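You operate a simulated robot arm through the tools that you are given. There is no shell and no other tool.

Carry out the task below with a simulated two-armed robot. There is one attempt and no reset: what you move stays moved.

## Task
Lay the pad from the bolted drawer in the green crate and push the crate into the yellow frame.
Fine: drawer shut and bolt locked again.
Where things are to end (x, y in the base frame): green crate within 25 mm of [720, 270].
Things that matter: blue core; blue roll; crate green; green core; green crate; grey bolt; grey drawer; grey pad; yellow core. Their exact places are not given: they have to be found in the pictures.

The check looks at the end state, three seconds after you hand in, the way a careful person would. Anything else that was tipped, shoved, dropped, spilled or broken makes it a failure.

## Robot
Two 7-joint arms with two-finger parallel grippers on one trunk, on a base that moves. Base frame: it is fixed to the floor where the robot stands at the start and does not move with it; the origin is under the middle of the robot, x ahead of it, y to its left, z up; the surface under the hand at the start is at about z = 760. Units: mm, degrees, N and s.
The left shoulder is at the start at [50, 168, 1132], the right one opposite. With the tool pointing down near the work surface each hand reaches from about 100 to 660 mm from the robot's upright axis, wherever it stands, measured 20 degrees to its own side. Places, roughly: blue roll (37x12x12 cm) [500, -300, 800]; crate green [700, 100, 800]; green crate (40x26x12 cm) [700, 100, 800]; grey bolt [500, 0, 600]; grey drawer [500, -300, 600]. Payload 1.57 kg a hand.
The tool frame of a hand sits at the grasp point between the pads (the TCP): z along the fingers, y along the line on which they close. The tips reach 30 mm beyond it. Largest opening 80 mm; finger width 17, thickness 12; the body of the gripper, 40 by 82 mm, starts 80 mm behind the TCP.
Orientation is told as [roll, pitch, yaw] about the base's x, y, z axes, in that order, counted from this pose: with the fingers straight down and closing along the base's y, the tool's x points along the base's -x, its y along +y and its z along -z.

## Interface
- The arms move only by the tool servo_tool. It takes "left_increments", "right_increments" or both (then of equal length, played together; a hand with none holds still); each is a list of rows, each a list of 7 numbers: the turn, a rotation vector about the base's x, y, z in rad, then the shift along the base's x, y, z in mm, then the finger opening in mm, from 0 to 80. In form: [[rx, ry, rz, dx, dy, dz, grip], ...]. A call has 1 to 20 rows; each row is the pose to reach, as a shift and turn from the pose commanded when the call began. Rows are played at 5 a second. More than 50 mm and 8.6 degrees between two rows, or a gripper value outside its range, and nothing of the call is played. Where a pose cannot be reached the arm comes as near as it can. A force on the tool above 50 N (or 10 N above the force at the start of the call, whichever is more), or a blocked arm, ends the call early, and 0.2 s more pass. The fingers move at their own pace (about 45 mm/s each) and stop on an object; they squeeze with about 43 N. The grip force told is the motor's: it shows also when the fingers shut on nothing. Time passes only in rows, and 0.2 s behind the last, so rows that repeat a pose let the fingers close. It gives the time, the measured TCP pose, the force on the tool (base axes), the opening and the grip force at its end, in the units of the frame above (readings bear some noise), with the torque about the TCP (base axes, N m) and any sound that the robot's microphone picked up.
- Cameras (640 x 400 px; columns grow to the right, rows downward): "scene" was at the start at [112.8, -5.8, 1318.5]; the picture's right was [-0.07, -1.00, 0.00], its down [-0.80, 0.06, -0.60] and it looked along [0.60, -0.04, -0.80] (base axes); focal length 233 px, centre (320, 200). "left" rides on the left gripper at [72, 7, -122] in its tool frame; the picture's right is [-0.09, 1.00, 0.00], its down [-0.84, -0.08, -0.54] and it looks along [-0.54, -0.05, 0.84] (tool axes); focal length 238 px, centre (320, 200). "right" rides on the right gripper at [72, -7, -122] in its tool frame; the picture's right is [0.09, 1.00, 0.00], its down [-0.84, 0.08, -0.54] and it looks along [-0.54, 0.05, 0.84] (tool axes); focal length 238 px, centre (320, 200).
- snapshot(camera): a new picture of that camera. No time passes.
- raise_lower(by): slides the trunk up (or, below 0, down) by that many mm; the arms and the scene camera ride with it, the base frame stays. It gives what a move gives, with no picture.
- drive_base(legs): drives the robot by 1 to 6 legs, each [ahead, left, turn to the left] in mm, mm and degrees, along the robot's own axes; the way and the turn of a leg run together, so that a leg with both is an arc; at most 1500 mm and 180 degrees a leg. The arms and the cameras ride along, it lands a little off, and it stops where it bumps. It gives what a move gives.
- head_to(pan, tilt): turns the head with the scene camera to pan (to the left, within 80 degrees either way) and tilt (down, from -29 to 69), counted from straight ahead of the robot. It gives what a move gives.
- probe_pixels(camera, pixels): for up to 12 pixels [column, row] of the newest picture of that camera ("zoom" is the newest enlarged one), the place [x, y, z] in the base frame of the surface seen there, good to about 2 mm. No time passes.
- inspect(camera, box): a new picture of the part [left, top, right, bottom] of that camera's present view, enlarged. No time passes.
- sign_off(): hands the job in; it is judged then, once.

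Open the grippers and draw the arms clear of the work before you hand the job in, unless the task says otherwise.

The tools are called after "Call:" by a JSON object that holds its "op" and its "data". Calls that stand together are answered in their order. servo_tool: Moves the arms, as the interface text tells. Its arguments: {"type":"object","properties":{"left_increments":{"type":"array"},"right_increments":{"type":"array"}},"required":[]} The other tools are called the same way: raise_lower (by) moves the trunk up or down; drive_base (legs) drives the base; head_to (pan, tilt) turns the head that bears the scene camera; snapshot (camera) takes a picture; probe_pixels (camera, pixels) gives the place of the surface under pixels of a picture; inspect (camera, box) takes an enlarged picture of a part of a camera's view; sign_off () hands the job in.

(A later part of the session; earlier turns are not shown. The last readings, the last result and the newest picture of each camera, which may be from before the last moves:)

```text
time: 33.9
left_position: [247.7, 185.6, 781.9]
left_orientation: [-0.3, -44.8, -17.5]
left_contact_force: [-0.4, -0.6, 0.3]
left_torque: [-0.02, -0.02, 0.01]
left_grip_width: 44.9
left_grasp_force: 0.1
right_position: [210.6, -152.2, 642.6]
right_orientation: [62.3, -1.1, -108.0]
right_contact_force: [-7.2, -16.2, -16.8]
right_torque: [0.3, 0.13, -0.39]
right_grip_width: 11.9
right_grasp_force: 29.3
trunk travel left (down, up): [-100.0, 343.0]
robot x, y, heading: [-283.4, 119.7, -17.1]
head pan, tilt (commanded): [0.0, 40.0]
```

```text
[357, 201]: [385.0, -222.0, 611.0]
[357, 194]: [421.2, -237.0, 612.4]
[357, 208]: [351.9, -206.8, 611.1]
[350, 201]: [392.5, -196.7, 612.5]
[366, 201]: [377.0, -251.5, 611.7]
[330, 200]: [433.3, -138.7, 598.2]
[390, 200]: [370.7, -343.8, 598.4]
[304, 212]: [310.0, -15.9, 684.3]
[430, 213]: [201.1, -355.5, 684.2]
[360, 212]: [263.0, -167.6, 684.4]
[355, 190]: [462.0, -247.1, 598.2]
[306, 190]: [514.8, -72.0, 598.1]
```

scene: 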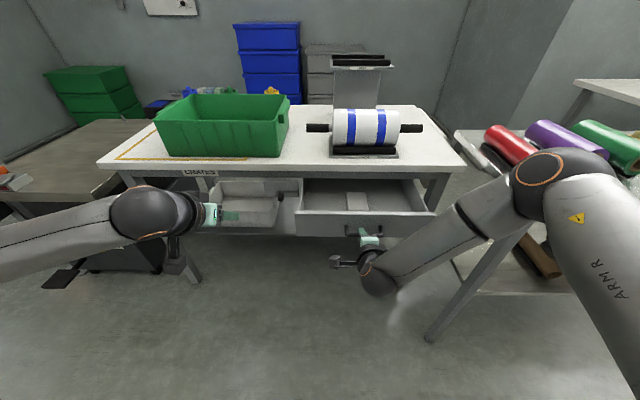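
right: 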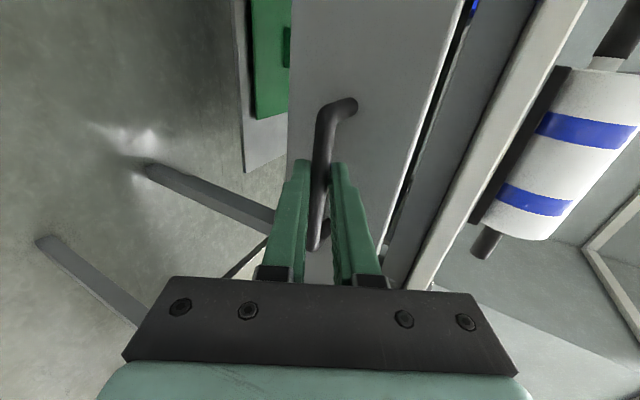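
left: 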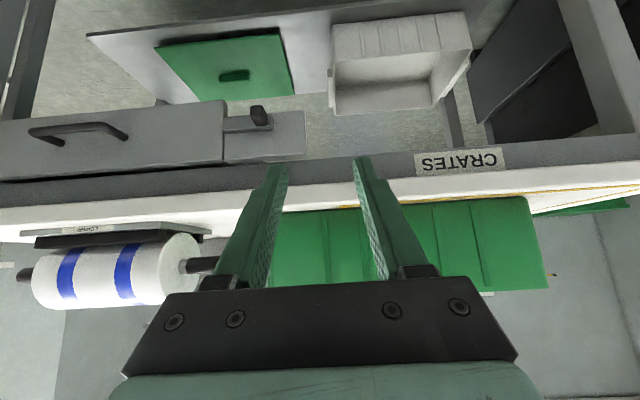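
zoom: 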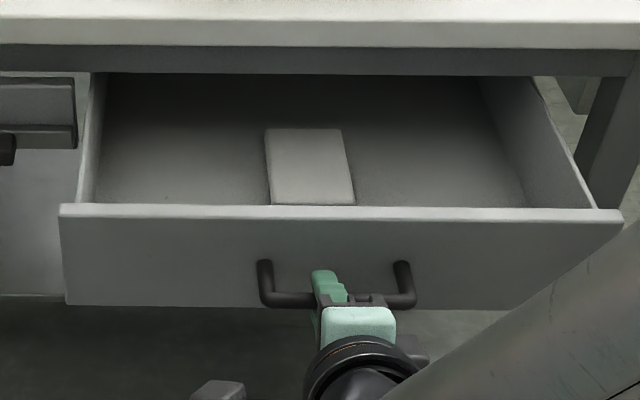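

The pad's top is at z≈611.5, the drawer floor at 598, and the pad reaches d≈483, still partly under the table. I'll pull the drawer a further 80 mm by driving back.

Call:
{"op": "drive_base", "data": {"legs": [[-80, 1, 0]]}}

Call:
{"op": "inspect", "data": {"camera": "scene", "box": [260, 140, 460, 265]}}

Call:
{"op": "snapshot", "data": {"camera": "right"}}

```text
time: 35.0
left_position: [172.6, 210.6, 782.3]
left_orientation: [-0.5, -44.9, -17.6]
left_contact_force: [-0.5, -0.3, 0.3]
left_torque: [0.01, 0.01, -0.01]
left_grip_width: 44.8
left_grasp_force: 0.1
right_position: [133.5, -126.5, 641.8]
right_orientation: [62.4, -1.1, -108.0]
right_contact_force: [-1.5, 2.8, -6.7]
right_torque: [0.41, -0.01, -0.31]
right_grip_width: 11.9
right_grasp_force: 29.1
trunk travel left (down, up): [-100.0, 343.0]
robot x, y, heading: [-365.4, 144.9, -16.7]
head pan, tilt (commanded): [0.0, 40.0]
```

```text
3.20 times, centred on (360, 202) of scene
```

zoom: 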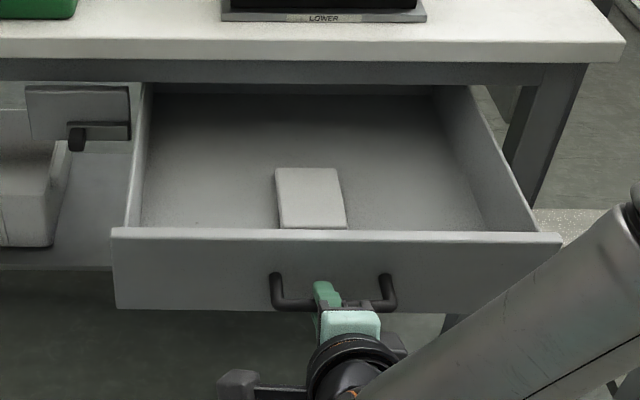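

```text
taken
```

right: 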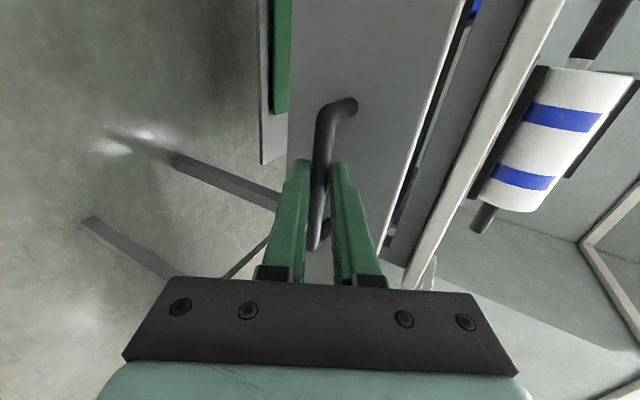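

The drawer is open ~236 mm and the pad now lies fully in front of the table edge. I'll probe the pad's outline in the zoom.

Call:
{"op": "probe_pixels", "data": {"camera": "zoom", "pixels": [[278, 171], [335, 171], [283, 224], [343, 224], [310, 169], [310, 226], [310, 200], [276, 200], [341, 200], [272, 180], [300, 165], [330, 238]]}}

```text
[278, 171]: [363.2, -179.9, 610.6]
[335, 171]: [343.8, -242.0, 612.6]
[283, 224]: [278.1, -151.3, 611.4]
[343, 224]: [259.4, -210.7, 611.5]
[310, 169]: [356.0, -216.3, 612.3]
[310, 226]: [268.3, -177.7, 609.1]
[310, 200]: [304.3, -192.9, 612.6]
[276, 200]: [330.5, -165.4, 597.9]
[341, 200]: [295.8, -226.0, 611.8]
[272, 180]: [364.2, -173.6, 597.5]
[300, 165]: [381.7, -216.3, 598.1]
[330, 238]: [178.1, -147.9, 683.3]
```

The pad is about 67 mm wide (t≈-126…-58.5), its far edge at d≈402 and aligned with the table. I'll release the handle now: open to 34 mm with a small lift, then back the base away from it.

Call:
{"op": "servo_tool", "data": {"right_increments": [[0, 0, 0, 0, 0, 0, 24], [0, 0, 0, 0, 0, 1, 34], [0, 0, 0, 0, 0, 2, 34], [0, 0, 0, 0, 0, 3, 34]]}}

Call:
{"op": "snapshot", "data": {"camera": "right"}}

Call:
{"op": "inspect", "data": {"camera": "scene", "box": [310, 200, 410, 270]}}

```text
time: 36.0
left_position: [172.3, 210.1, 782.4]
left_orientation: [-0.3, -45.0, -17.4]
left_contact_force: [0.1, 0.1, 0.0]
left_torque: [0.0, -0.01, 0.02]
left_grip_width: 45.1
left_grasp_force: 0.1
right_position: [134.3, -125.5, 646.5]
right_orientation: [62.4, -1.0, -108.0]
right_contact_force: [0.0, 0.2, -0.4]
right_torque: [0.01, 0.01, 0.01]
right_grip_width: 33.8
right_grasp_force: 0.1
trunk travel left (down, up): [-100.0, 343.0]
robot x, y, heading: [-360.3, 145.0, -16.9]
head pan, tilt (commanded): [0.0, 40.0]
```

```text
taken
```

right: 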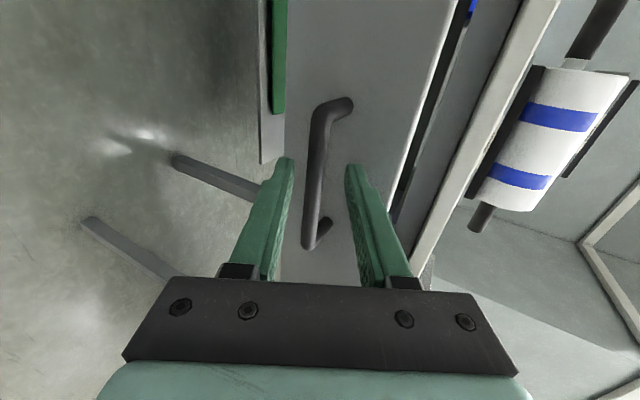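

```text
5.71 times, centred on (360, 235) of scene
```

zoom: 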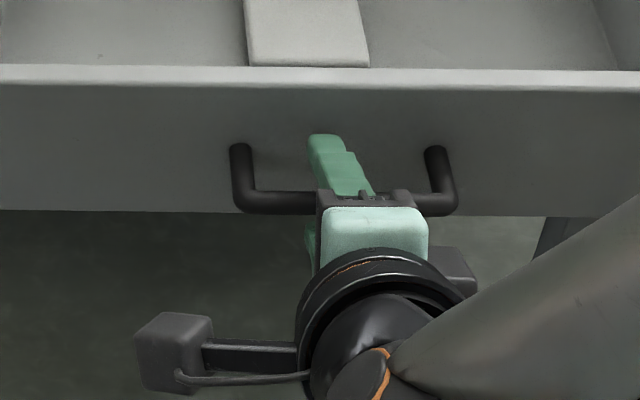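

The bar at (320,170) is free between the fingers, with zero force. I'll back the base off by 80 mm.

Call:
{"op": "drive_base", "data": {"legs": [[-80, 0, 0]]}}

Call:
{"op": "snapshot", "data": {"camera": "right"}}

Call:
{"op": "inspect", "data": {"camera": "scene", "box": [260, 140, 460, 265]}}

```text
time: 37.0
left_position: [95.3, 233.8, 781.8]
left_orientation: [-0.4, -45.0, -17.4]
left_contact_force: [0.1, 0.3, -0.2]
left_torque: [-0.01, 0.03, -0.01]
left_grip_width: 44.8
left_grasp_force: 0.0
right_position: [57.6, -102.9, 645.4]
right_orientation: [62.4, -1.1, -108.0]
right_contact_force: [0.0, -0.1, 0.2]
right_torque: [0.0, 0.0, 0.03]
right_grip_width: 33.9
right_grasp_force: 0.0
trunk travel left (down, up): [-100.0, 343.0]
robot x, y, heading: [-435.8, 167.5, -17.1]
head pan, tilt (commanded): [0.0, 40.0]
```

```text
taken
```

right: 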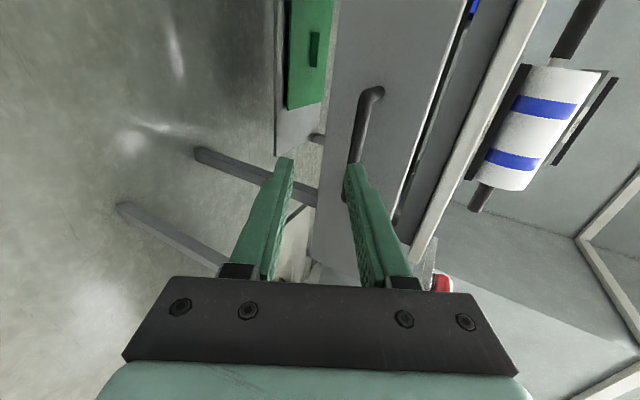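

```text
3.20 times, centred on (360, 202) of scene
```

zoom: 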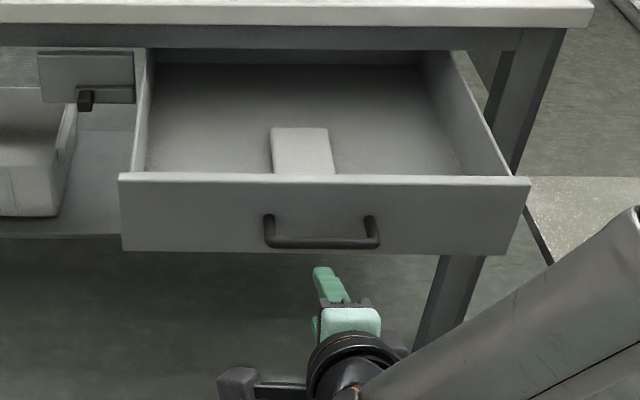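

The handle is free and the drawer stays open at about 236 mm. I'll roll the right hand back and raise it, then bring it to vertical.

Call:
{"op": "servo_tool", "data": {"right_increments": [[-0.1113, 0.0355, 0.0592, 0, 0, 8, 34], [-0.2226, 0.071, 0.1184, 0, 0, 16, 40], [-0.3339, 0.1065, 0.1776, 0, 0, 24, 50], [-0.4452, 0.142, 0.2368, 0, 0, 32, 60], [-0.5565, 0.1775, 0.296, 0, 0, 40, 70], [-0.6678, 0.213, 0.3552, 0, 0, 48, 80], [-0.7791, 0.2485, 0.4144, 0, 0, 56, 80], [-0.8904, 0.284, 0.4736, 0, 0, 64, 80], [-1.0017, 0.3195, 0.5328, 0, 0, 72, 80], [-1.113, 0.355, 0.592, 0, 0, 80, 80], [-1.2243, 0.3905, 0.6512, 0, 0, 88, 80], [-1.3353, 0.4258, 0.7101, 0, 0, 96, 80]]}}

Call:
{"op": "servo_tool", "data": {"right_increments": [[0.0419, 0.1309, 0, 2, 0, 10, 80], [0.0838, 0.2618, 0, 4, 0, 20, 80], [0.1257, 0.3927, 0, 6, 0, 30, 80], [0.1676, 0.5236, 0, 8, 0, 40, 80], [0.2095, 0.6545, 0, 10, 0, 50, 80], [0.2514, 0.7854, 0, 12, 0, 60, 80], [0.2933, 0.9163, 0, 14, 0, 70, 80], [0.3359, 1.0486, 0, 16, 0, 80, 80], [0.3359, 1.0486, 0, 16, 0, 80, 80]]}}

```text
time: 39.6
left_position: [95.8, 234.0, 783.4]
left_orientation: [-0.4, -45.1, -17.5]
left_contact_force: [-0.5, -0.1, -0.2]
left_torque: [-0.02, 0.0, -0.03]
left_grip_width: 44.8
left_grasp_force: 0.1
right_position: [57.0, -104.1, 743.1]
right_orientation: [-2.8, -63.9, -15.6]
right_contact_force: [0.3, -0.1, -0.8]
right_torque: [0.01, 0.01, 0.06]
right_grip_width: 80.0
right_grasp_force: 0.0
trunk travel left (down, up): [-100.0, 343.0]
robot x, y, heading: [-435.9, 167.5, -16.7]
head pan, tilt (commanded): [0.0, 40.0]
```

```text
time: 41.6
left_position: [95.7, 233.2, 782.1]
left_orientation: [-0.3, -44.9, -17.4]
left_contact_force: [0.1, 0.6, -0.5]
left_torque: [0.03, 0.02, -0.02]
left_grip_width: 45.1
left_grasp_force: 0.0
right_position: [72.9, -103.2, 820.9]
right_orientation: [-0.7, -0.8, -16.8]
right_contact_force: [0.0, 0.6, -0.4]
right_torque: [0.02, 0.0, 0.04]
right_grip_width: 80.0
right_grasp_force: 0.1
trunk travel left (down, up): [-100.0, 343.0]
robot x, y, heading: [-434.4, 166.5, -17.1]
head pan, tilt (commanded): [0.0, 40.0]
```

Right hand is vertical at z≈821. I'll drive forward 250 mm so it hangs over the pad in the open drawer (still short of the table edge).

Call:
{"op": "drive_base", "data": {"legs": [[250, 0, -0.6]]}}

Call:
{"op": "snapshot", "data": {"camera": "right"}}

Call:
{"op": "snapshot", "data": {"camera": "scene"}}

```text
time: 43.5
left_position: [338.2, 152.0, 782.5]
left_orientation: [-0.4, -45.0, -18.1]
left_contact_force: [0.5, -0.2, 0.1]
left_torque: [0.01, 0.0, -0.01]
left_grip_width: 44.9
left_grasp_force: 0.0
right_position: [310.9, -183.1, 821.3]
right_orientation: [-0.7, -0.8, -17.5]
right_contact_force: [-0.2, 0.1, 1.0]
right_torque: [0.0, -0.02, 0.01]
right_grip_width: 79.9
right_grasp_force: 0.0
trunk travel left (down, up): [-100.0, 343.0]
robot x, y, heading: [-198.2, 94.4, -17.5]
head pan, tilt (commanded): [0.0, 40.0]
```

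```text
taken
```

right: 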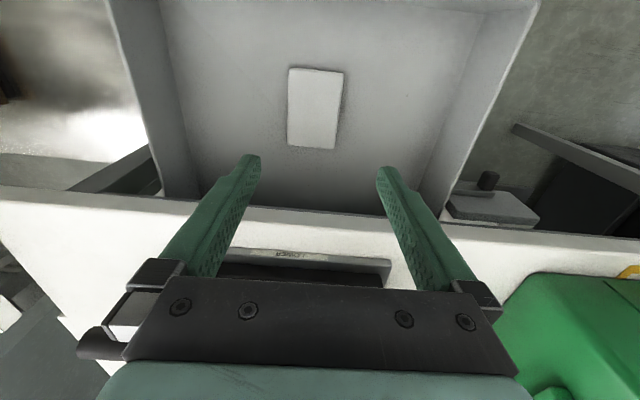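

```text
taken
```

scene: 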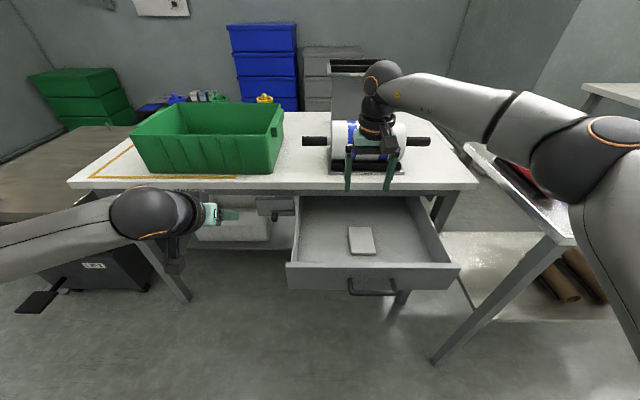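

The right camera sees the whole pad at (288–343, 67–150). I'll enlarge and probe its corners.

Call:
{"op": "inspect", "data": {"camera": "right", "box": [256, 50, 384, 170]}}

Call:
{"op": "probe_pixels", "data": {"camera": "right", "pixels": [[291, 70], [341, 74], [290, 145], [332, 147], [316, 70], [290, 108], [337, 108], [312, 147], [312, 110], [280, 110], [345, 110]]}}

```text
3.33 times, centred on (320, 110) of right
```

zoom: 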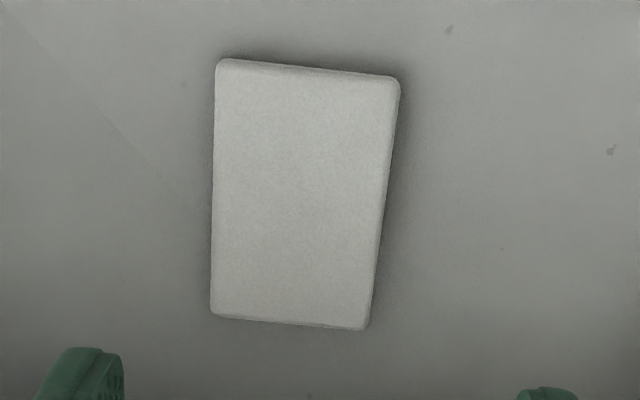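

```text
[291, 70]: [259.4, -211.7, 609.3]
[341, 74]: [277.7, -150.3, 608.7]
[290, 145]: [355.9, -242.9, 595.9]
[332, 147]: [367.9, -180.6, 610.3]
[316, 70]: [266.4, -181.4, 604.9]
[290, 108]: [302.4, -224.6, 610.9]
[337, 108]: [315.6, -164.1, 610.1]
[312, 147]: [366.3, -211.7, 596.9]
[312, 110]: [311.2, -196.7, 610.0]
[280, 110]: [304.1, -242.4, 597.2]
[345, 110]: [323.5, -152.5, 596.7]
```

The pad spans d≈308–406, t≈-124…-58, centre (312,-195.5). I'll centre the open right hand over it and descend so that the tips stop ~3 mm above the drawer floor.

Call:
{"op": "servo_tool", "data": {"right_increments": [[0.004, 0.005, -0.001, 0.5, -6, -20, 80], [0.008, 0.01, -0.003, 1, -12.5, -50, 80], [0.012, 0.014, -0.004, 1, -12.5, -85, 80], [0.012, 0.014, -0.004, 1, -12.5, -120, 80], [0.012, 0.014, -0.004, 1, -12.5, -145, 80], [0.012, 0.014, -0.004, 1, -12.5, -160, 80], [0.012, 0.014, -0.004, 1, -12.5, -160, 80]]}}

Call:
{"op": "snapshot", "data": {"camera": "right"}}

```text
time: 45.1
left_position: [336.9, 153.5, 782.6]
left_orientation: [-0.4, -45.0, -18.1]
left_contact_force: [-0.4, -1.1, 0.0]
left_torque: [-0.02, 0.0, -0.02]
left_grip_width: 44.9
left_grasp_force: 0.0
right_position: [312.0, -196.8, 661.7]
right_orientation: [-0.3, 0.1, -17.9]
right_contact_force: [-0.2, 0.2, 1.2]
right_torque: [-0.05, 0.03, 0.0]
right_grip_width: 79.9
right_grasp_force: 0.0
trunk travel left (down, up): [-100.0, 343.0]
robot x, y, heading: [-195.4, 91.2, -17.4]
head pan, tilt (commanded): [0.0, 40.0]
```

```text
taken
```

right: 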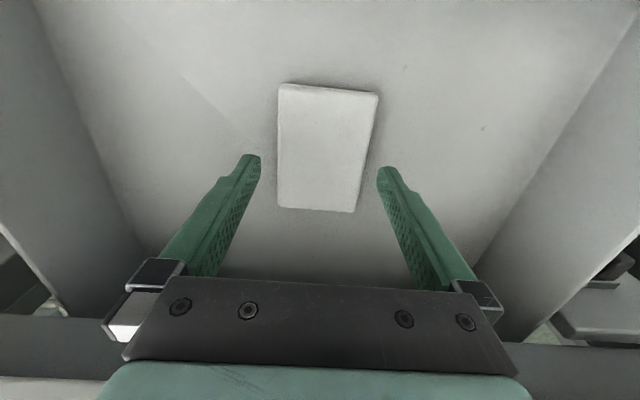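

The pad lies between the two fingertips in the view. I'll descend the last 30 mm and close.

Call:
{"op": "servo_tool", "data": {"right_increments": [[0, 0, 0, 0, 0, -12, 80], [0, 0, 0, 0, 0, -24, 80], [0, 0, 0, 0, 0, -30, 80], [0, 0, 0, 0, 0, -30, 80]]}}

Call:
{"op": "snapshot", "data": {"camera": "right"}}

```text
time: 46.1
left_position: [337.9, 151.8, 783.7]
left_orientation: [-0.4, -44.9, -18.2]
left_contact_force: [-0.8, -0.2, 0.1]
left_torque: [-0.01, 0.0, 0.0]
left_grip_width: 45.0
left_grasp_force: 0.1
right_position: [312.0, -198.5, 632.1]
right_orientation: [-0.3, 0.1, -17.7]
right_contact_force: [0.4, 0.4, -0.3]
right_torque: [0.01, 0.04, 0.02]
right_grip_width: 80.0
right_grasp_force: 0.1
trunk travel left (down, up): [-100.0, 343.0]
robot x, y, heading: [-194.6, 94.3, -17.8]
head pan, tilt (commanded): [0.0, 40.0]
```

```text
taken
```

right: 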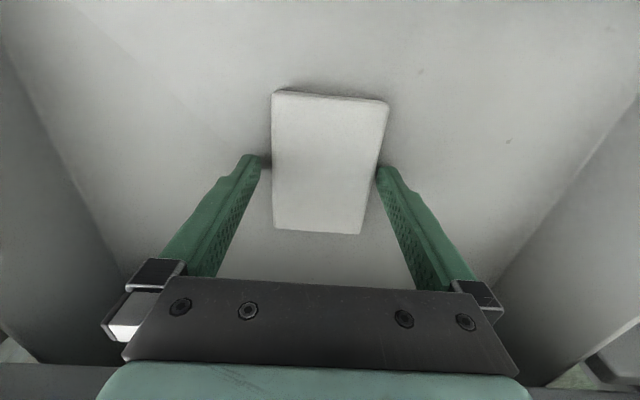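

The tips straddle the pad with no contact force. I'll close on it.

Call:
{"op": "servo_tool", "data": {"right_increments": [[0, 0, 0, 0, 0, 0, 68], [0, 0, 0, 0, 0, 0, 60], [0, 0, 0, 0, 0, 0, 55], [0, 0, 0, 0, 0, 0, 50], [0, 0, 0, 0, 0, 0, 50]]}}

Call:
{"op": "snapshot", "data": {"camera": "right"}}

```text
time: 47.3
left_position: [337.8, 152.4, 782.3]
left_orientation: [-0.4, -45.1, -18.2]
left_contact_force: [0.1, -0.5, -0.2]
left_torque: [-0.02, -0.01, 0.01]
left_grip_width: 45.1
left_grasp_force: 0.1
right_position: [312.0, -198.4, 631.6]
right_orientation: [-0.3, 0.2, -17.8]
right_contact_force: [-0.1, -0.1, 1.1]
right_torque: [0.03, -0.02, 0.0]
right_grip_width: 68.4
right_grasp_force: 42.9
trunk travel left (down, up): [-100.0, 343.0]
robot x, y, heading: [-193.4, 91.8, -17.8]
head pan, tilt (commanded): [0.0, 40.0]
```

```text
taken
```

right: 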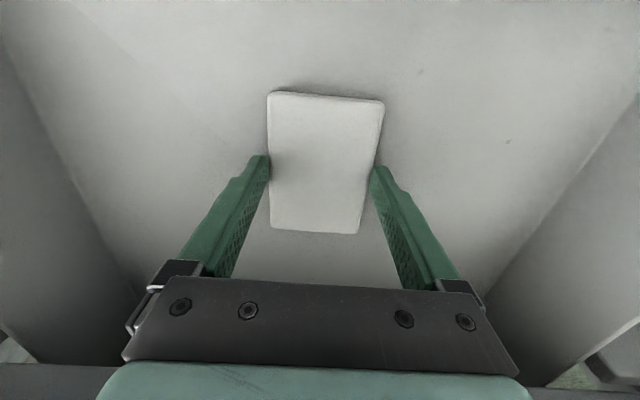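

Gripped at 68.4 mm with 43 N. I'll lift straight up slowly and check that the pad comes along.

Call:
{"op": "servo_tool", "data": {"right_increments": [[0, 0, 0, 0, 0, 8, 50], [0, 0, 0, 0, 0, 20, 50], [0, 0, 0, 0, 0, 40, 50], [0, 0, 0, 0, 0, 60, 50], [0, 0, 0, 0, 0, 60, 50]]}}

Call:
{"op": "snapshot", "data": {"camera": "right"}}

Call:
{"op": "snapshot", "data": {"camera": "scene"}}

```text
time: 48.5
left_position: [338.6, 153.0, 782.9]
left_orientation: [-0.4, -45.0, -18.0]
left_contact_force: [0.8, 0.4, 0.4]
left_torque: [0.01, 0.0, 0.01]
left_grip_width: 45.1
left_grasp_force: 0.1
right_position: [313.2, -196.8, 692.2]
right_orientation: [-0.2, 0.0, -17.8]
right_contact_force: [0.5, -0.9, -0.3]
right_torque: [-0.02, 0.02, -0.02]
right_grip_width: 68.3
right_grasp_force: 42.8
trunk travel left (down, up): [-100.0, 343.0]
robot x, y, heading: [-193.1, 94.3, -17.8]
head pan, tilt (commanded): [0.0, 40.0]
```

```text
taken
```

right: 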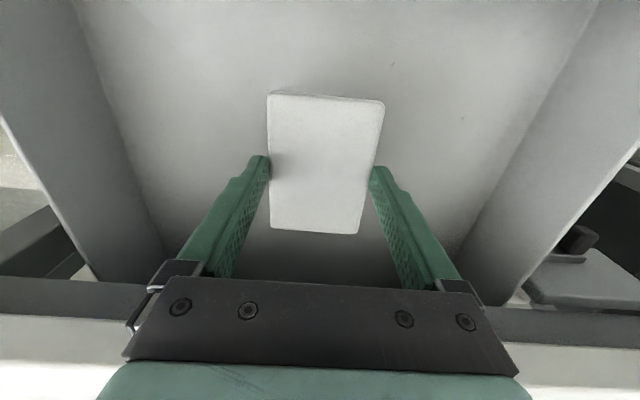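

```text
taken
```

scene: 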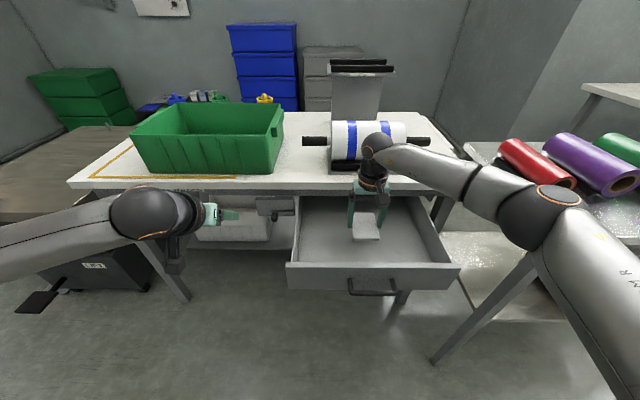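

The pad is firmly held. I'll raise the trunk 250 mm so the pad clears the crate rim (z≈881), then look at the crate and the space on the left.

Call:
{"op": "raise_lower", "data": {"by": 250}}

Call:
{"op": "head_to", "data": {"pan": 25, "tilt": 45}}

Call:
{"op": "snapshot", "data": {"camera": "scene"}}

Call:
{"op": "snapshot", "data": {"camera": "right"}}

```text
time: 51.1
left_position: [339.2, 153.9, 1032.8]
left_orientation: [-0.5, -45.0, -18.1]
left_contact_force: [-0.5, -0.6, -0.7]
left_torque: [-0.02, 0.0, 0.03]
left_grip_width: 45.2
left_grasp_force: 0.1
right_position: [312.2, -197.5, 941.5]
right_orientation: [-0.3, 0.2, -17.8]
right_contact_force: [-0.1, -0.4, -0.9]
right_torque: [0.01, -0.02, -0.02]
right_grip_width: 68.5
right_grasp_force: 42.4
trunk travel left (down, up): [-350.0, 93.0]
robot x, y, heading: [-195.1, 93.8, -17.6]
head pan, tilt (commanded): [0.0, 40.0]
```

```text
time: 52.0
left_position: [337.9, 152.0, 1032.8]
left_orientation: [-0.4, -45.0, -18.2]
left_contact_force: [-0.8, 0.0, -0.4]
left_torque: [0.0, 0.0, -0.02]
left_grip_width: 44.7
left_grasp_force: 0.0
right_position: [313.4, -197.0, 941.2]
right_orientation: [-0.3, 0.2, -17.8]
right_contact_force: [-0.8, -0.2, 0.4]
right_torque: [-0.02, 0.02, -0.04]
right_grip_width: 68.6
right_grasp_force: 43.1
trunk travel left (down, up): [-350.0, 93.0]
robot x, y, heading: [-192.1, 90.0, -17.2]
head pan, tilt (commanded): [25.0, 45.0]
```

```text
taken
```

scene: 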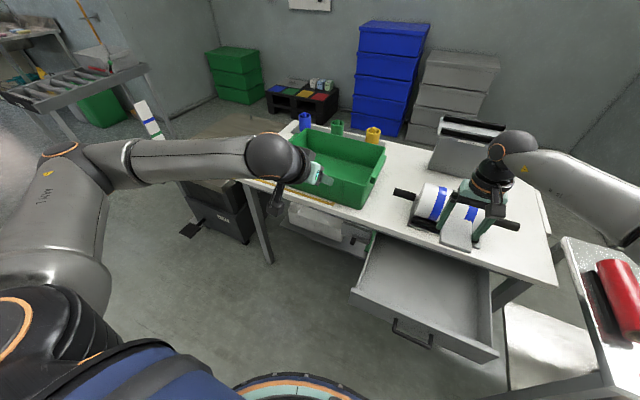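

```text
taken
```

right: 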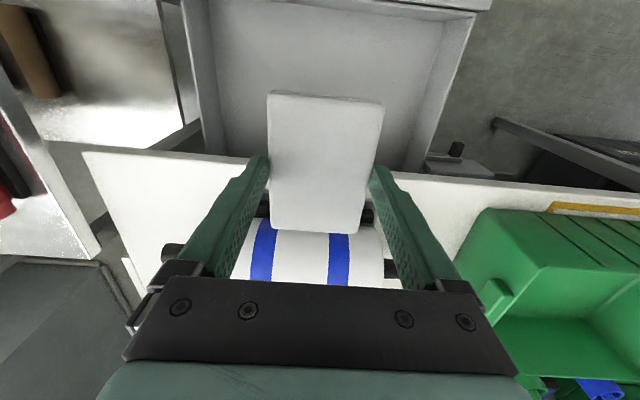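

There is free floor on the left. I'll probe the crate rim, interior floor, cores and left bench to plan the delivery.

Call:
{"op": "inspect", "data": {"camera": "scene", "box": [230, 90, 430, 215]}}

Call:
{"op": "probe_pixels", "data": {"camera": "scene", "pixels": [[386, 147], [365, 188], [366, 208], [345, 165], [355, 140], [304, 122], [337, 130], [373, 136], [245, 180], [190, 230], [310, 150], [302, 133]]}}

```text
3.20 times, centred on (330, 152) of scene
```

zoom: 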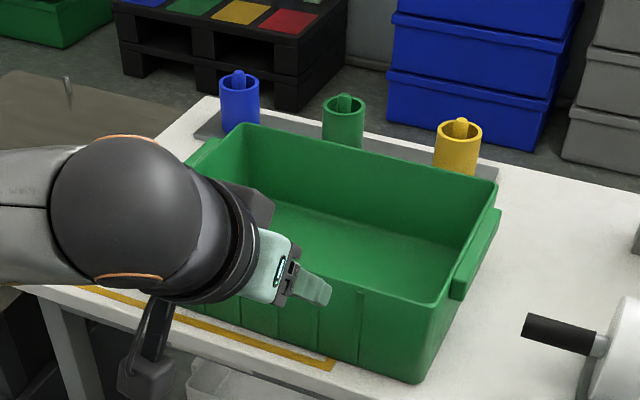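

```text
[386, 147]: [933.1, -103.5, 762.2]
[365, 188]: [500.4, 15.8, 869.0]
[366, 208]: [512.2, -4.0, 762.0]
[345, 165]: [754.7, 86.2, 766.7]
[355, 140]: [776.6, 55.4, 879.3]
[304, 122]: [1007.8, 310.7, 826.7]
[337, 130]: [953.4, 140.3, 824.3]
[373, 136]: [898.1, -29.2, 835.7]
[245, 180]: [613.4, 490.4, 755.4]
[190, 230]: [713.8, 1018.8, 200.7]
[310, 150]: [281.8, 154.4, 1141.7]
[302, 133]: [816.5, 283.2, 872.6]
```

I'll probe the crate's rim corners, floor and the roll's shaft end in that zoom.

Call:
{"op": "probe_pixels", "data": {"camera": "zoom", "pixels": [[493, 184], [438, 303], [416, 381], [243, 127], [462, 285], [458, 262], [497, 212], [400, 240], [330, 230], [420, 290], [528, 330], [332, 364]]}}

```text
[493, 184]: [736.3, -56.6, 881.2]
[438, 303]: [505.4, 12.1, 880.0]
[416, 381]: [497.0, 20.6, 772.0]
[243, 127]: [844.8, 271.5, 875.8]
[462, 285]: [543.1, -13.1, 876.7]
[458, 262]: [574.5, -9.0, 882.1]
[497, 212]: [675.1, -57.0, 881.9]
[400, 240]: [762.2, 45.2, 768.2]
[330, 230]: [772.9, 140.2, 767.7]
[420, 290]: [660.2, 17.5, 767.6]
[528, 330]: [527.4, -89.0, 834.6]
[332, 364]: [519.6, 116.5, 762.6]
```

The crate rim spans d≈475–720, t≈166–516 (centre ≈(673,142)), floor z≈767.5; moving the robot 341 mm left and 222 mm ahead puts the held pad directly over the crate. I'll raise another 40 mm and drive left first, then ahead.

Call:
{"op": "raise_lower", "data": {"by": 40}}

Call:
{"op": "drive_base", "data": {"legs": [[0, 341, 0]]}}

Call:
{"op": "snapshot", "data": {"camera": "scene"}}

Call:
{"op": "snapshot", "data": {"camera": "right"}}

```text
time: 52.8
left_position: [338.4, 152.9, 1072.2]
left_orientation: [-0.5, -45.0, -18.1]
left_contact_force: [-0.4, -0.6, -0.1]
left_torque: [0.01, 0.0, 0.01]
left_grip_width: 45.2
left_grasp_force: 0.1
right_position: [313.2, -196.6, 981.0]
right_orientation: [-0.3, 0.2, -17.9]
right_contact_force: [-0.6, -0.8, -0.4]
right_torque: [-0.02, -0.03, 0.02]
right_grip_width: 68.3
right_grasp_force: 42.6
trunk travel left (down, up): [-390.0, 53.0]
robot x, y, heading: [-200.0, 88.2, -17.5]
head pan, tilt (commanded): [25.0, 45.0]
```

```text
time: 56.3
left_position: [441.2, 476.5, 1072.7]
left_orientation: [-0.5, -44.9, -18.2]
left_contact_force: [0.0, -0.6, -0.2]
left_torque: [-0.03, -0.03, 0.0]
left_grip_width: 45.0
left_grasp_force: 0.1
right_position: [415.8, 127.5, 980.4]
right_orientation: [-0.3, 0.3, -17.8]
right_contact_force: [-0.4, 0.0, 0.1]
right_torque: [0.02, -0.01, -0.03]
right_grip_width: 68.4
right_grasp_force: 43.5
trunk travel left (down, up): [-390.0, 53.0]
robot x, y, heading: [-93.6, 416.6, -17.5]
head pan, tilt (commanded): [25.0, 45.0]
```

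```text
taken
```

scene: 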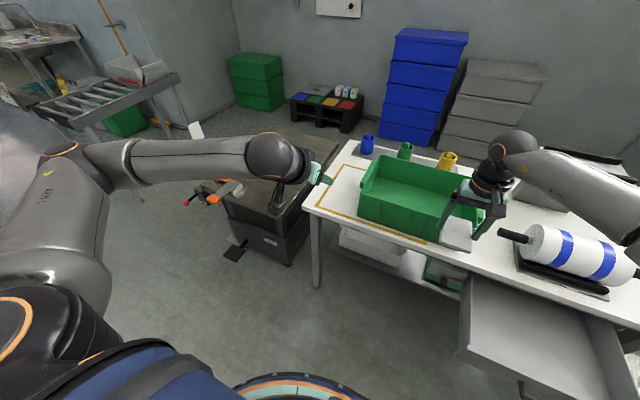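

```text
taken
```

right: 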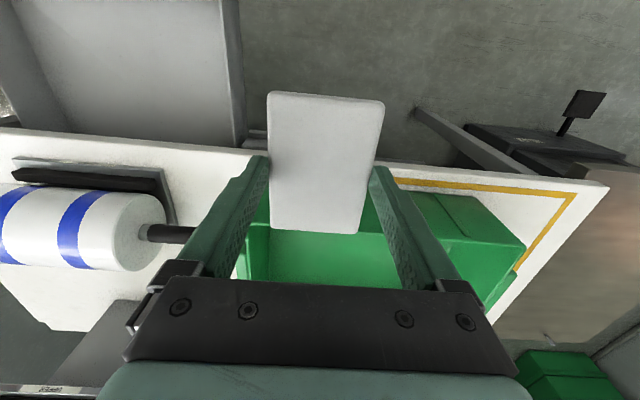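

The right hand is at t≈248, d≈357, the pad at z≈948 bottom, well above the rim. I'll drive ahead 225 mm to bring it over the crate.

Call:
{"op": "drive_base", "data": {"legs": [[225, 0, 0]]}}

Call:
{"op": "snapshot", "data": {"camera": "right"}}

Call:
{"op": "head_to", "data": {"pan": -5, "tilt": 55}}

Call:
{"op": "snapshot", "data": {"camera": "scene"}}

```text
time: 58.0
left_position: [652.4, 407.5, 1072.0]
left_orientation: [-0.4, -44.9, -18.3]
left_contact_force: [-0.7, -0.9, 1.0]
left_torque: [0.01, 0.01, 0.0]
left_grip_width: 44.9
left_grasp_force: 0.1
right_position: [626.2, 59.7, 981.1]
right_orientation: [-0.3, 0.3, -18.0]
right_contact_force: [0.1, -0.3, -0.1]
right_torque: [0.01, -0.02, -0.02]
right_grip_width: 68.3
right_grasp_force: 42.9
trunk travel left (down, up): [-390.0, 53.0]
robot x, y, heading: [116.0, 347.3, -18.2]
head pan, tilt (commanded): [25.0, 45.0]
```

```text
taken
```

right: 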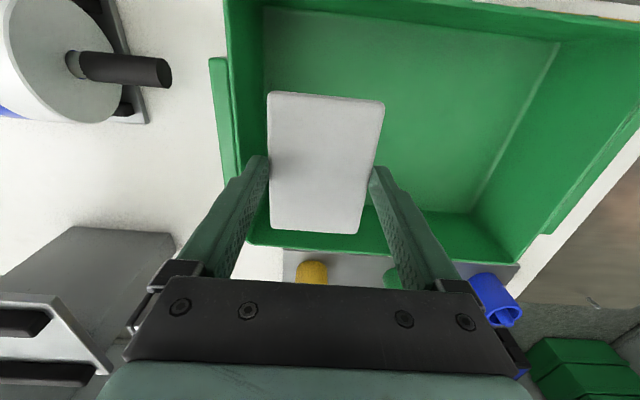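

```text
time: 59.0
left_position: [653.4, 408.1, 1072.6]
left_orientation: [-0.4, -45.0, -18.3]
left_contact_force: [1.2, 0.1, -0.8]
left_torque: [0.01, 0.01, 0.0]
left_grip_width: 45.0
left_grasp_force: 0.0
right_position: [625.9, 59.2, 980.6]
right_orientation: [-0.2, 0.3, -18.0]
right_contact_force: [0.9, -0.4, 0.7]
right_torque: [-0.02, 0.01, -0.01]
right_grip_width: 68.7
right_grasp_force: 43.1
trunk travel left (down, up): [-390.0, 53.0]
robot x, y, heading: [117.1, 350.4, -17.8]
head pan, tilt (commanded): [-5.0, 55.0]
```

```text
taken
```

scene: 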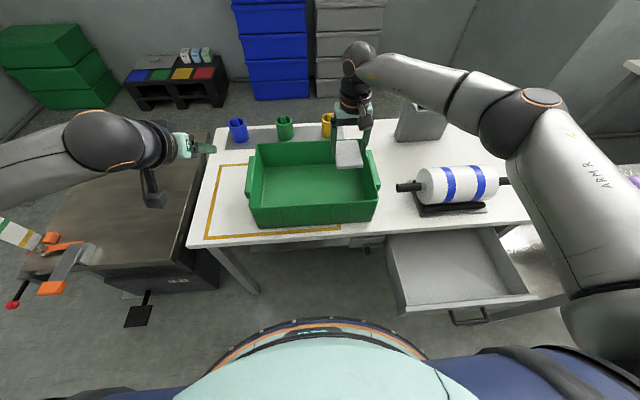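

The pad hangs over the crate's right half. I'll shift it ~50 mm left and lower it to just above the crate floor (TCP z≈803).

Call:
{"op": "servo_tool", "data": {"right_increments": [[0, 0, 0, 12.4, 22.2, 0, 50], [0, 0, 0, 24.8, 44.5, -10, 50], [0, 0, 0, 24.8, 44.5, -40, 50], [0, 0, 0, 24.8, 44.5, -70, 50], [0, 0, 0, 24.8, 44.5, -100, 50], [0, 0, 0, 24.8, 44.5, -130, 50], [0, 0, 0, 24.8, 44.5, -150, 50], [0, 0, 0, 24.8, 44.5, -150, 50]]}}

Call:
{"op": "snapshot", "data": {"camera": "right"}}

Call:
{"op": "inspect", "data": {"camera": "scene", "box": [230, 110, 400, 240]}}

```text
time: 60.8
left_position: [653.0, 408.1, 1072.1]
left_orientation: [-0.5, -45.0, -18.3]
left_contact_force: [-0.1, 0.5, 0.0]
left_torque: [0.01, 0.03, -0.01]
left_grip_width: 44.9
left_grasp_force: 0.1
right_position: [645.9, 104.5, 831.8]
right_orientation: [-0.1, 0.2, -17.8]
right_contact_force: [-0.7, 0.3, -0.4]
right_torque: [-0.01, 0.01, 0.01]
right_grip_width: 68.3
right_grasp_force: 42.6
right hand out of reach, approached as far as the arm can: row 7, 8
trunk travel left (down, up): [-390.0, 53.0]
robot x, y, heading: [118.5, 348.9, -17.5]
head pan, tilt (commanded): [-5.0, 55.0]
```

```text
taken
```

right: 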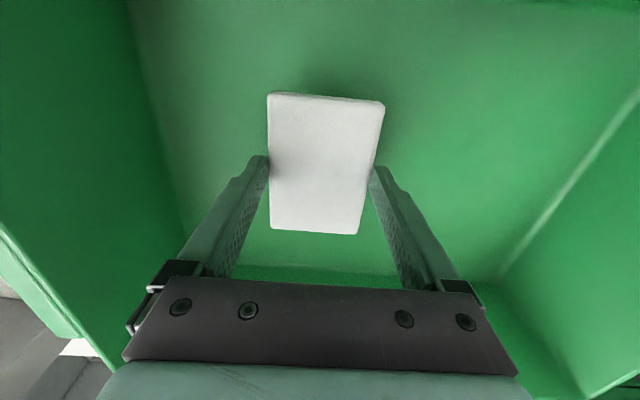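

```text
3.08 times, centred on (315, 175) of scene
```

zoom: 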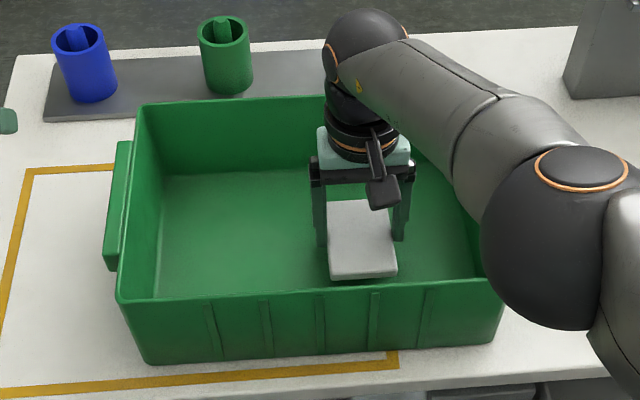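

The arm ran short at this trunk height (5 mm in x), so I'll use the trunk to lower the rest. First I'll probe the right elbow's height above the crate and table.

Call:
{"op": "probe_pixels", "data": {"camera": "zoom", "pixels": [[550, 320], [500, 280], [580, 240], [470, 160], [620, 330], [360, 240], [360, 275], [635, 380]]}}

```text
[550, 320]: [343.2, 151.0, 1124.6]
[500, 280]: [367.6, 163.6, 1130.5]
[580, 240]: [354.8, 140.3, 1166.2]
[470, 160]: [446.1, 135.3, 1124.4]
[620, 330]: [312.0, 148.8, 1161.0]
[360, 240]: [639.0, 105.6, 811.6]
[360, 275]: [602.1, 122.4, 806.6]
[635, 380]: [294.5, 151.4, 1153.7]
```

The elbow is well clear (z≈1125). I'll lower the trunk 25 mm, which should bring the pad to about the crate floor.

Call:
{"op": "raise_lower", "data": {"by": -25}}

Call:
{"op": "inspect", "data": {"camera": "scene", "box": [280, 110, 400, 210]}}

Call:
{"op": "probe_pixels", "data": {"camera": "zoom", "pixels": [[200, 300], [260, 290], [310, 300], [260, 350], [290, 350], [200, 250], [240, 370]]}}

```text
time: 61.5
left_position: [652.3, 409.1, 1047.2]
left_orientation: [-0.3, -44.9, -18.3]
left_contact_force: [0.7, -0.2, -0.4]
left_torque: [-0.01, 0.0, 0.0]
left_grip_width: 44.8
left_grasp_force: 0.1
right_position: [646.4, 103.4, 805.6]
right_orientation: [-0.3, 0.1, -18.0]
right_contact_force: [-0.2, -0.6, -0.8]
right_torque: [0.01, -0.04, -0.01]
right_grip_width: 68.4
right_grasp_force: 43.2
trunk travel left (down, up): [-365.0, 78.0]
robot x, y, heading: [114.6, 350.0, -17.8]
head pan, tilt (commanded): [-5.0, 55.0]
```

```text
4.00 times, centred on (340, 160) of scene
```

zoom: 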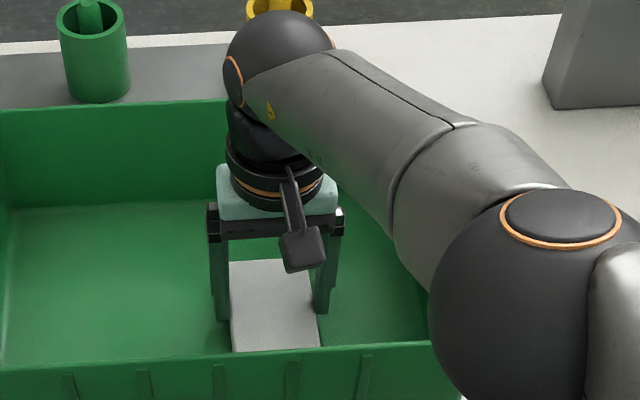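

```text
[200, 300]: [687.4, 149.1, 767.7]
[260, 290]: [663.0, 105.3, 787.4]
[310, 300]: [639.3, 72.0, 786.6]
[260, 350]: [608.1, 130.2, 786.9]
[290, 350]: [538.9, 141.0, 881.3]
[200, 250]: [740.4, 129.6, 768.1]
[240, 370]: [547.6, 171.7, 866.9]
```

The pad's top is at z≈787 (bottom ≈773.5), about 6 mm above the floor at 767.7. I'll lower 5 mm more and open the fingers.

Call:
{"op": "raise_lower", "data": {"by": -5}}

Call:
{"op": "probe_pixels", "data": {"camera": "right", "pixels": [[320, 160]]}}

Call:
{"op": "servo_tool", "data": {"right_increments": [[0, 0, 0, 0, 0, 0, 71], [0, 0, 0, 0, 0, 0, 75], [0, 0, 0, 0, 0, 0, 80], [0, 0, 0, 0, 0, 0, 80]]}}

Call:
{"op": "snapshot", "data": {"camera": "right"}}

```text
time: 62.0
left_position: [652.8, 407.4, 1042.7]
left_orientation: [-0.5, -45.1, -18.3]
left_contact_force: [0.4, -0.1, 0.6]
left_torque: [-0.02, -0.02, 0.01]
left_grip_width: 44.9
left_grasp_force: 0.1
right_position: [646.5, 105.2, 800.9]
right_orientation: [-0.2, 0.0, -18.0]
right_contact_force: [-1.0, -0.1, 0.6]
right_torque: [0.07, 0.01, -0.01]
right_grip_width: 68.3
right_grasp_force: 43.0
trunk travel left (down, up): [-360.0, 83.0]
robot x, y, heading: [117.8, 347.9, -17.8]
head pan, tilt (commanded): [-5.0, 55.0]
```

```text
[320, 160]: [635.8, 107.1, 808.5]
```

```text
time: 63.0
left_position: [652.2, 408.8, 1042.6]
left_orientation: [-0.3, -45.0, -18.4]
left_contact_force: [-0.3, -0.1, 0.6]
left_torque: [0.0, -0.02, 0.0]
left_grip_width: 45.0
left_grasp_force: 0.0
right_position: [646.0, 104.1, 801.9]
right_orientation: [-0.3, 0.2, -18.0]
right_contact_force: [-0.4, 0.2, -0.8]
right_torque: [0.02, -0.01, -0.02]
right_grip_width: 79.9
right_grasp_force: 0.1
trunk travel left (down, up): [-360.0, 83.0]
robot x, y, heading: [121.2, 349.6, -17.8]
head pan, tilt (commanded): [-5.0, 55.0]
```

```text
taken
```

right: 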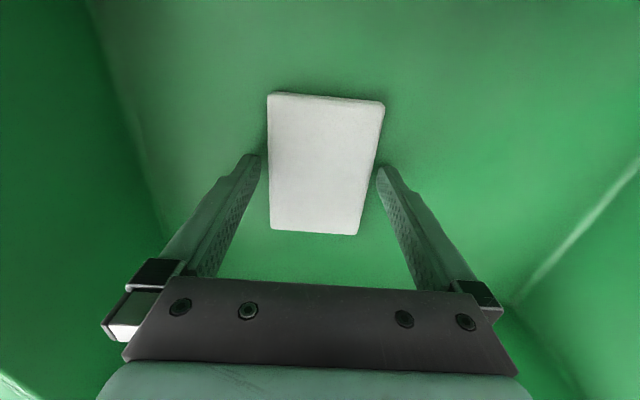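

The fingers are open and the pad lies flat in the crate. I'll raise the right hand straight up out of the crate.

Call:
{"op": "servo_tool", "data": {"right_increments": [[0, 0, 0, -4, 1.3, 12, 80], [0, 0, 0, -4, 1.3, 30, 80], [0, 0, 0, -4, 1.3, 60, 80], [0, 0, 0, -4, 1.3, 90, 80], [0, 0, 0, -4, 1.3, 120, 80], [0, 0, 0, -4, 1.3, 150, 80], [0, 0, 0, -4, 1.3, 180, 80]]}}

Call:
{"op": "snapshot", "data": {"camera": "right"}}

Call:
{"op": "inspect", "data": {"camera": "scene", "box": [190, 100, 420, 240]}}

```text
time: 64.6
left_position: [651.7, 408.5, 1043.3]
left_orientation: [-0.4, -45.1, -18.4]
left_contact_force: [-0.3, 1.3, 0.0]
left_torque: [-0.04, -0.01, 0.01]
left_grip_width: 45.2
left_grasp_force: 0.0
right_position: [641.6, 104.8, 980.5]
right_orientation: [-0.2, 0.2, -18.0]
right_contact_force: [0.6, -0.6, 1.1]
right_torque: [-0.02, -0.01, -0.02]
right_grip_width: 80.0
right_grasp_force: 0.1
right hand out of reach, approached as far as the arm can: row 1
trunk travel left (down, up): [-360.0, 83.0]
robot x, y, heading: [118.2, 349.7, -17.7]
head pan, tilt (commanded): [-5.0, 55.0]
```

```text
taken
```

right: 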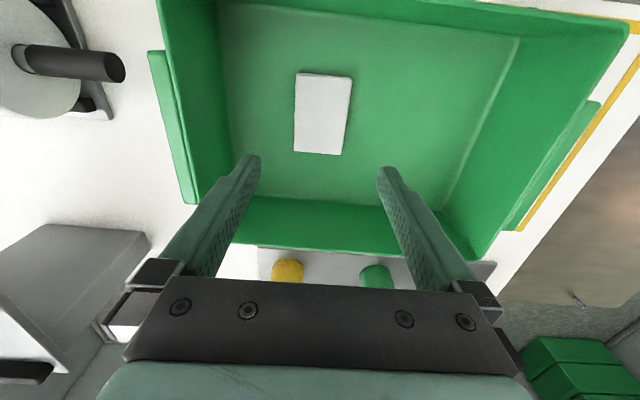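

```text
2.78 times, centred on (305, 170) of scene
```

zoom: 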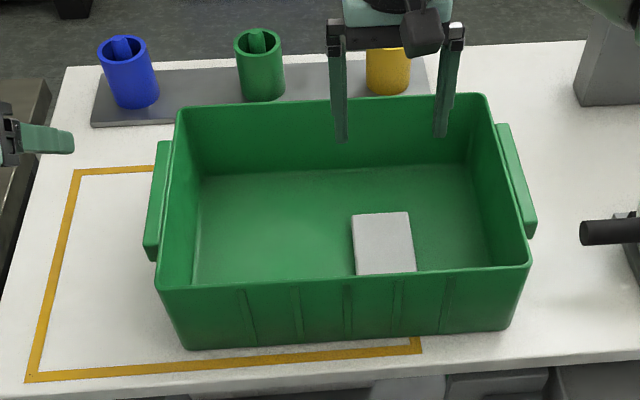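

The pad lies flat in the crate. Now I'll measure the crate rim and the yellow frame from this clear view.

Call:
{"op": "probe_pixels", "data": {"camera": "zoom", "pixels": [[183, 109], [484, 97], [527, 262], [160, 287], [77, 172], [30, 378], [416, 350], [150, 255], [534, 232], [45, 270], [230, 365], [140, 168]]}}

```text
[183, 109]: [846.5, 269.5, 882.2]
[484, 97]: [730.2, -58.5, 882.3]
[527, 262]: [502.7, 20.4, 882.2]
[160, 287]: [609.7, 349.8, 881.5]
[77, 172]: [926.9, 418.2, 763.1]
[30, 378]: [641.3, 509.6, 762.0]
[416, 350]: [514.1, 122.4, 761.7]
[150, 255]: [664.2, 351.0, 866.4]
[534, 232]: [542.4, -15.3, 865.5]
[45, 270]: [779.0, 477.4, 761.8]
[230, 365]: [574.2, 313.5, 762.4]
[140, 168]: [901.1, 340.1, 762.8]
```

The crate centre is ≈(672.3,145.3) and the frame centre ≈(720.5,270.3), so the crate must go ~133 mm along table-left and ~7 mm away. I'll draw the right hand back out over the table front, and shift the base 80 mm left so the left hand reaches well.

Call:
{"op": "servo_tool", "data": {"right_increments": [[0, 0, 0, -43, 14, 0, 80], [0, 0, 0, -86, 28, 0, 60], [0, 0, 0, -129, 41, 0, 40], [0, 0, 0, -171, 55, 0, 40]]}}

Call:
{"op": "drive_base", "data": {"legs": [[0, 80, 0]]}}

Call:
{"op": "snapshot", "data": {"camera": "scene"}}

```text
time: 65.6
left_position: [651.9, 407.9, 1042.9]
left_orientation: [-0.5, -45.1, -18.3]
left_contact_force: [0.4, 0.1, -0.1]
left_torque: [0.01, 0.0, 0.01]
left_grip_width: 45.1
left_grasp_force: 0.0
right_position: [471.8, 160.5, 982.2]
right_orientation: [-0.3, 0.1, -18.1]
right_contact_force: [0.1, 0.2, 0.0]
right_torque: [0.02, 0.01, 0.0]
right_grip_width: 39.7
right_grasp_force: 0.2
trunk travel left (down, up): [-360.0, 83.0]
robot x, y, heading: [115.7, 350.1, -17.7]
head pan, tilt (commanded): [-5.0, 55.0]
```

```text
time: 67.0
left_position: [676.7, 483.9, 1042.9]
left_orientation: [-0.5, -45.0, -18.2]
left_contact_force: [-0.4, 0.1, -0.6]
left_torque: [-0.01, -0.05, 0.02]
left_grip_width: 45.2
left_grasp_force: 0.1
right_position: [496.0, 237.4, 980.6]
right_orientation: [-0.2, 0.2, -17.9]
right_contact_force: [0.2, -0.5, -0.3]
right_torque: [0.01, 0.0, 0.01]
right_grip_width: 40.1
right_grasp_force: 0.1
trunk travel left (down, up): [-360.0, 83.0]
robot x, y, heading: [145.3, 425.6, -17.9]
head pan, tilt (commanded): [-5.0, 55.0]
```

```text
taken
```

scene: 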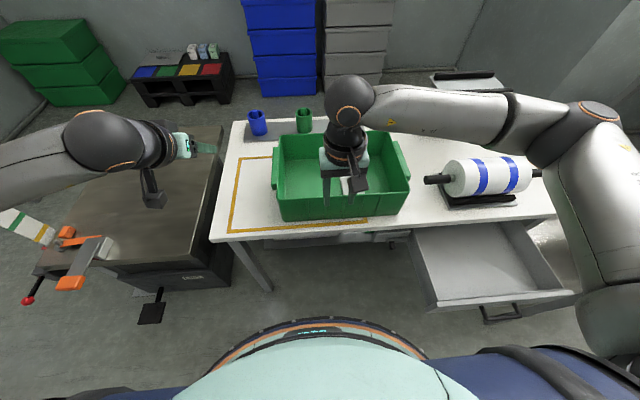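

Left hand is at (677,484,1043). I'll untilt it to vertical, close the fingers and bring it above the crate interior near its left wall.

Call:
{"op": "servo_tool", "data": {"left_increments": [[0.0342, 0.1068, 0, 5.9, -29.9, -8, 30], [0.0684, 0.2136, 0, 11.8, -59.9, -17, 15], [0.1026, 0.3204, 0, 17.7, -89.8, -26, 0], [0.1368, 0.4272, 0, 23.7, -119.8, -34, 0], [0.171, 0.534, 0, 29.6, -149.7, -43, 0], [0.2052, 0.6408, 0, 35.5, -179.7, -51, 0], [0.2394, 0.7476, 0, 41.4, -209.6, -60, 0], [0.2394, 0.7476, 0, 41.4, -209.6, -60, 0]]}}

Call:
{"op": "raise_lower", "data": {"by": -60}}

Call:
{"op": "snapshot", "data": {"camera": "left"}}

Call:
{"op": "snapshot", "data": {"camera": "scene"}}

```text
time: 68.8
left_position: [715.4, 276.9, 983.2]
left_orientation: [-0.9, 0.0, -18.2]
left_contact_force: [-0.2, 0.1, 0.2]
left_torque: [-0.01, -0.02, -0.03]
left_grip_width: 0.0
left_grasp_force: 20.9
right_position: [496.1, 236.9, 981.6]
right_orientation: [-0.3, 0.2, -17.9]
right_contact_force: [-0.1, 0.6, 0.3]
right_torque: [0.06, -0.01, 0.01]
right_grip_width: 40.0
right_grasp_force: 0.1
trunk travel left (down, up): [-360.0, 83.0]
robot x, y, heading: [139.2, 423.8, -17.8]
head pan, tilt (commanded): [-5.0, 55.0]
```

```text
time: 69.8
left_position: [715.6, 277.3, 922.3]
left_orientation: [-0.8, 0.1, -18.1]
left_contact_force: [-0.8, -1.1, 0.0]
left_torque: [0.02, 0.02, -0.02]
left_grip_width: 0.0
left_grasp_force: 21.4
right_position: [495.0, 236.9, 922.0]
right_orientation: [-0.3, 0.1, -17.9]
right_contact_force: [1.0, 0.5, -0.3]
right_torque: [0.01, -0.01, 0.03]
right_grip_width: 40.1
right_grasp_force: 0.1
trunk travel left (down, up): [-300.0, 143.0]
robot x, y, heading: [141.8, 428.7, -17.6]
head pan, tilt (commanded): [-5.0, 55.0]
```

```text
taken
```

left: 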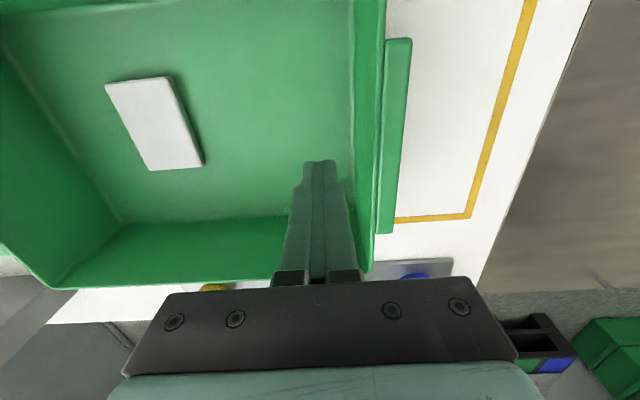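

```text
taken
```

scene: 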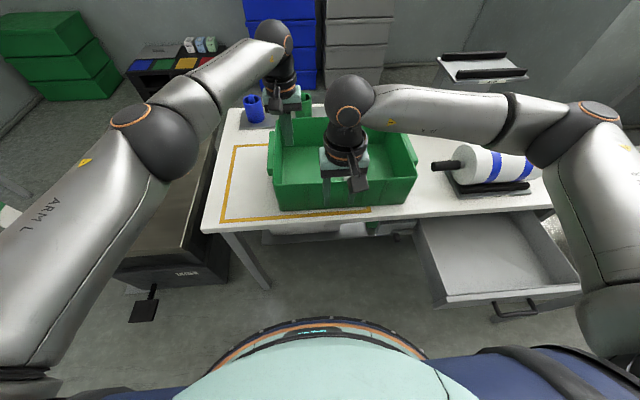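

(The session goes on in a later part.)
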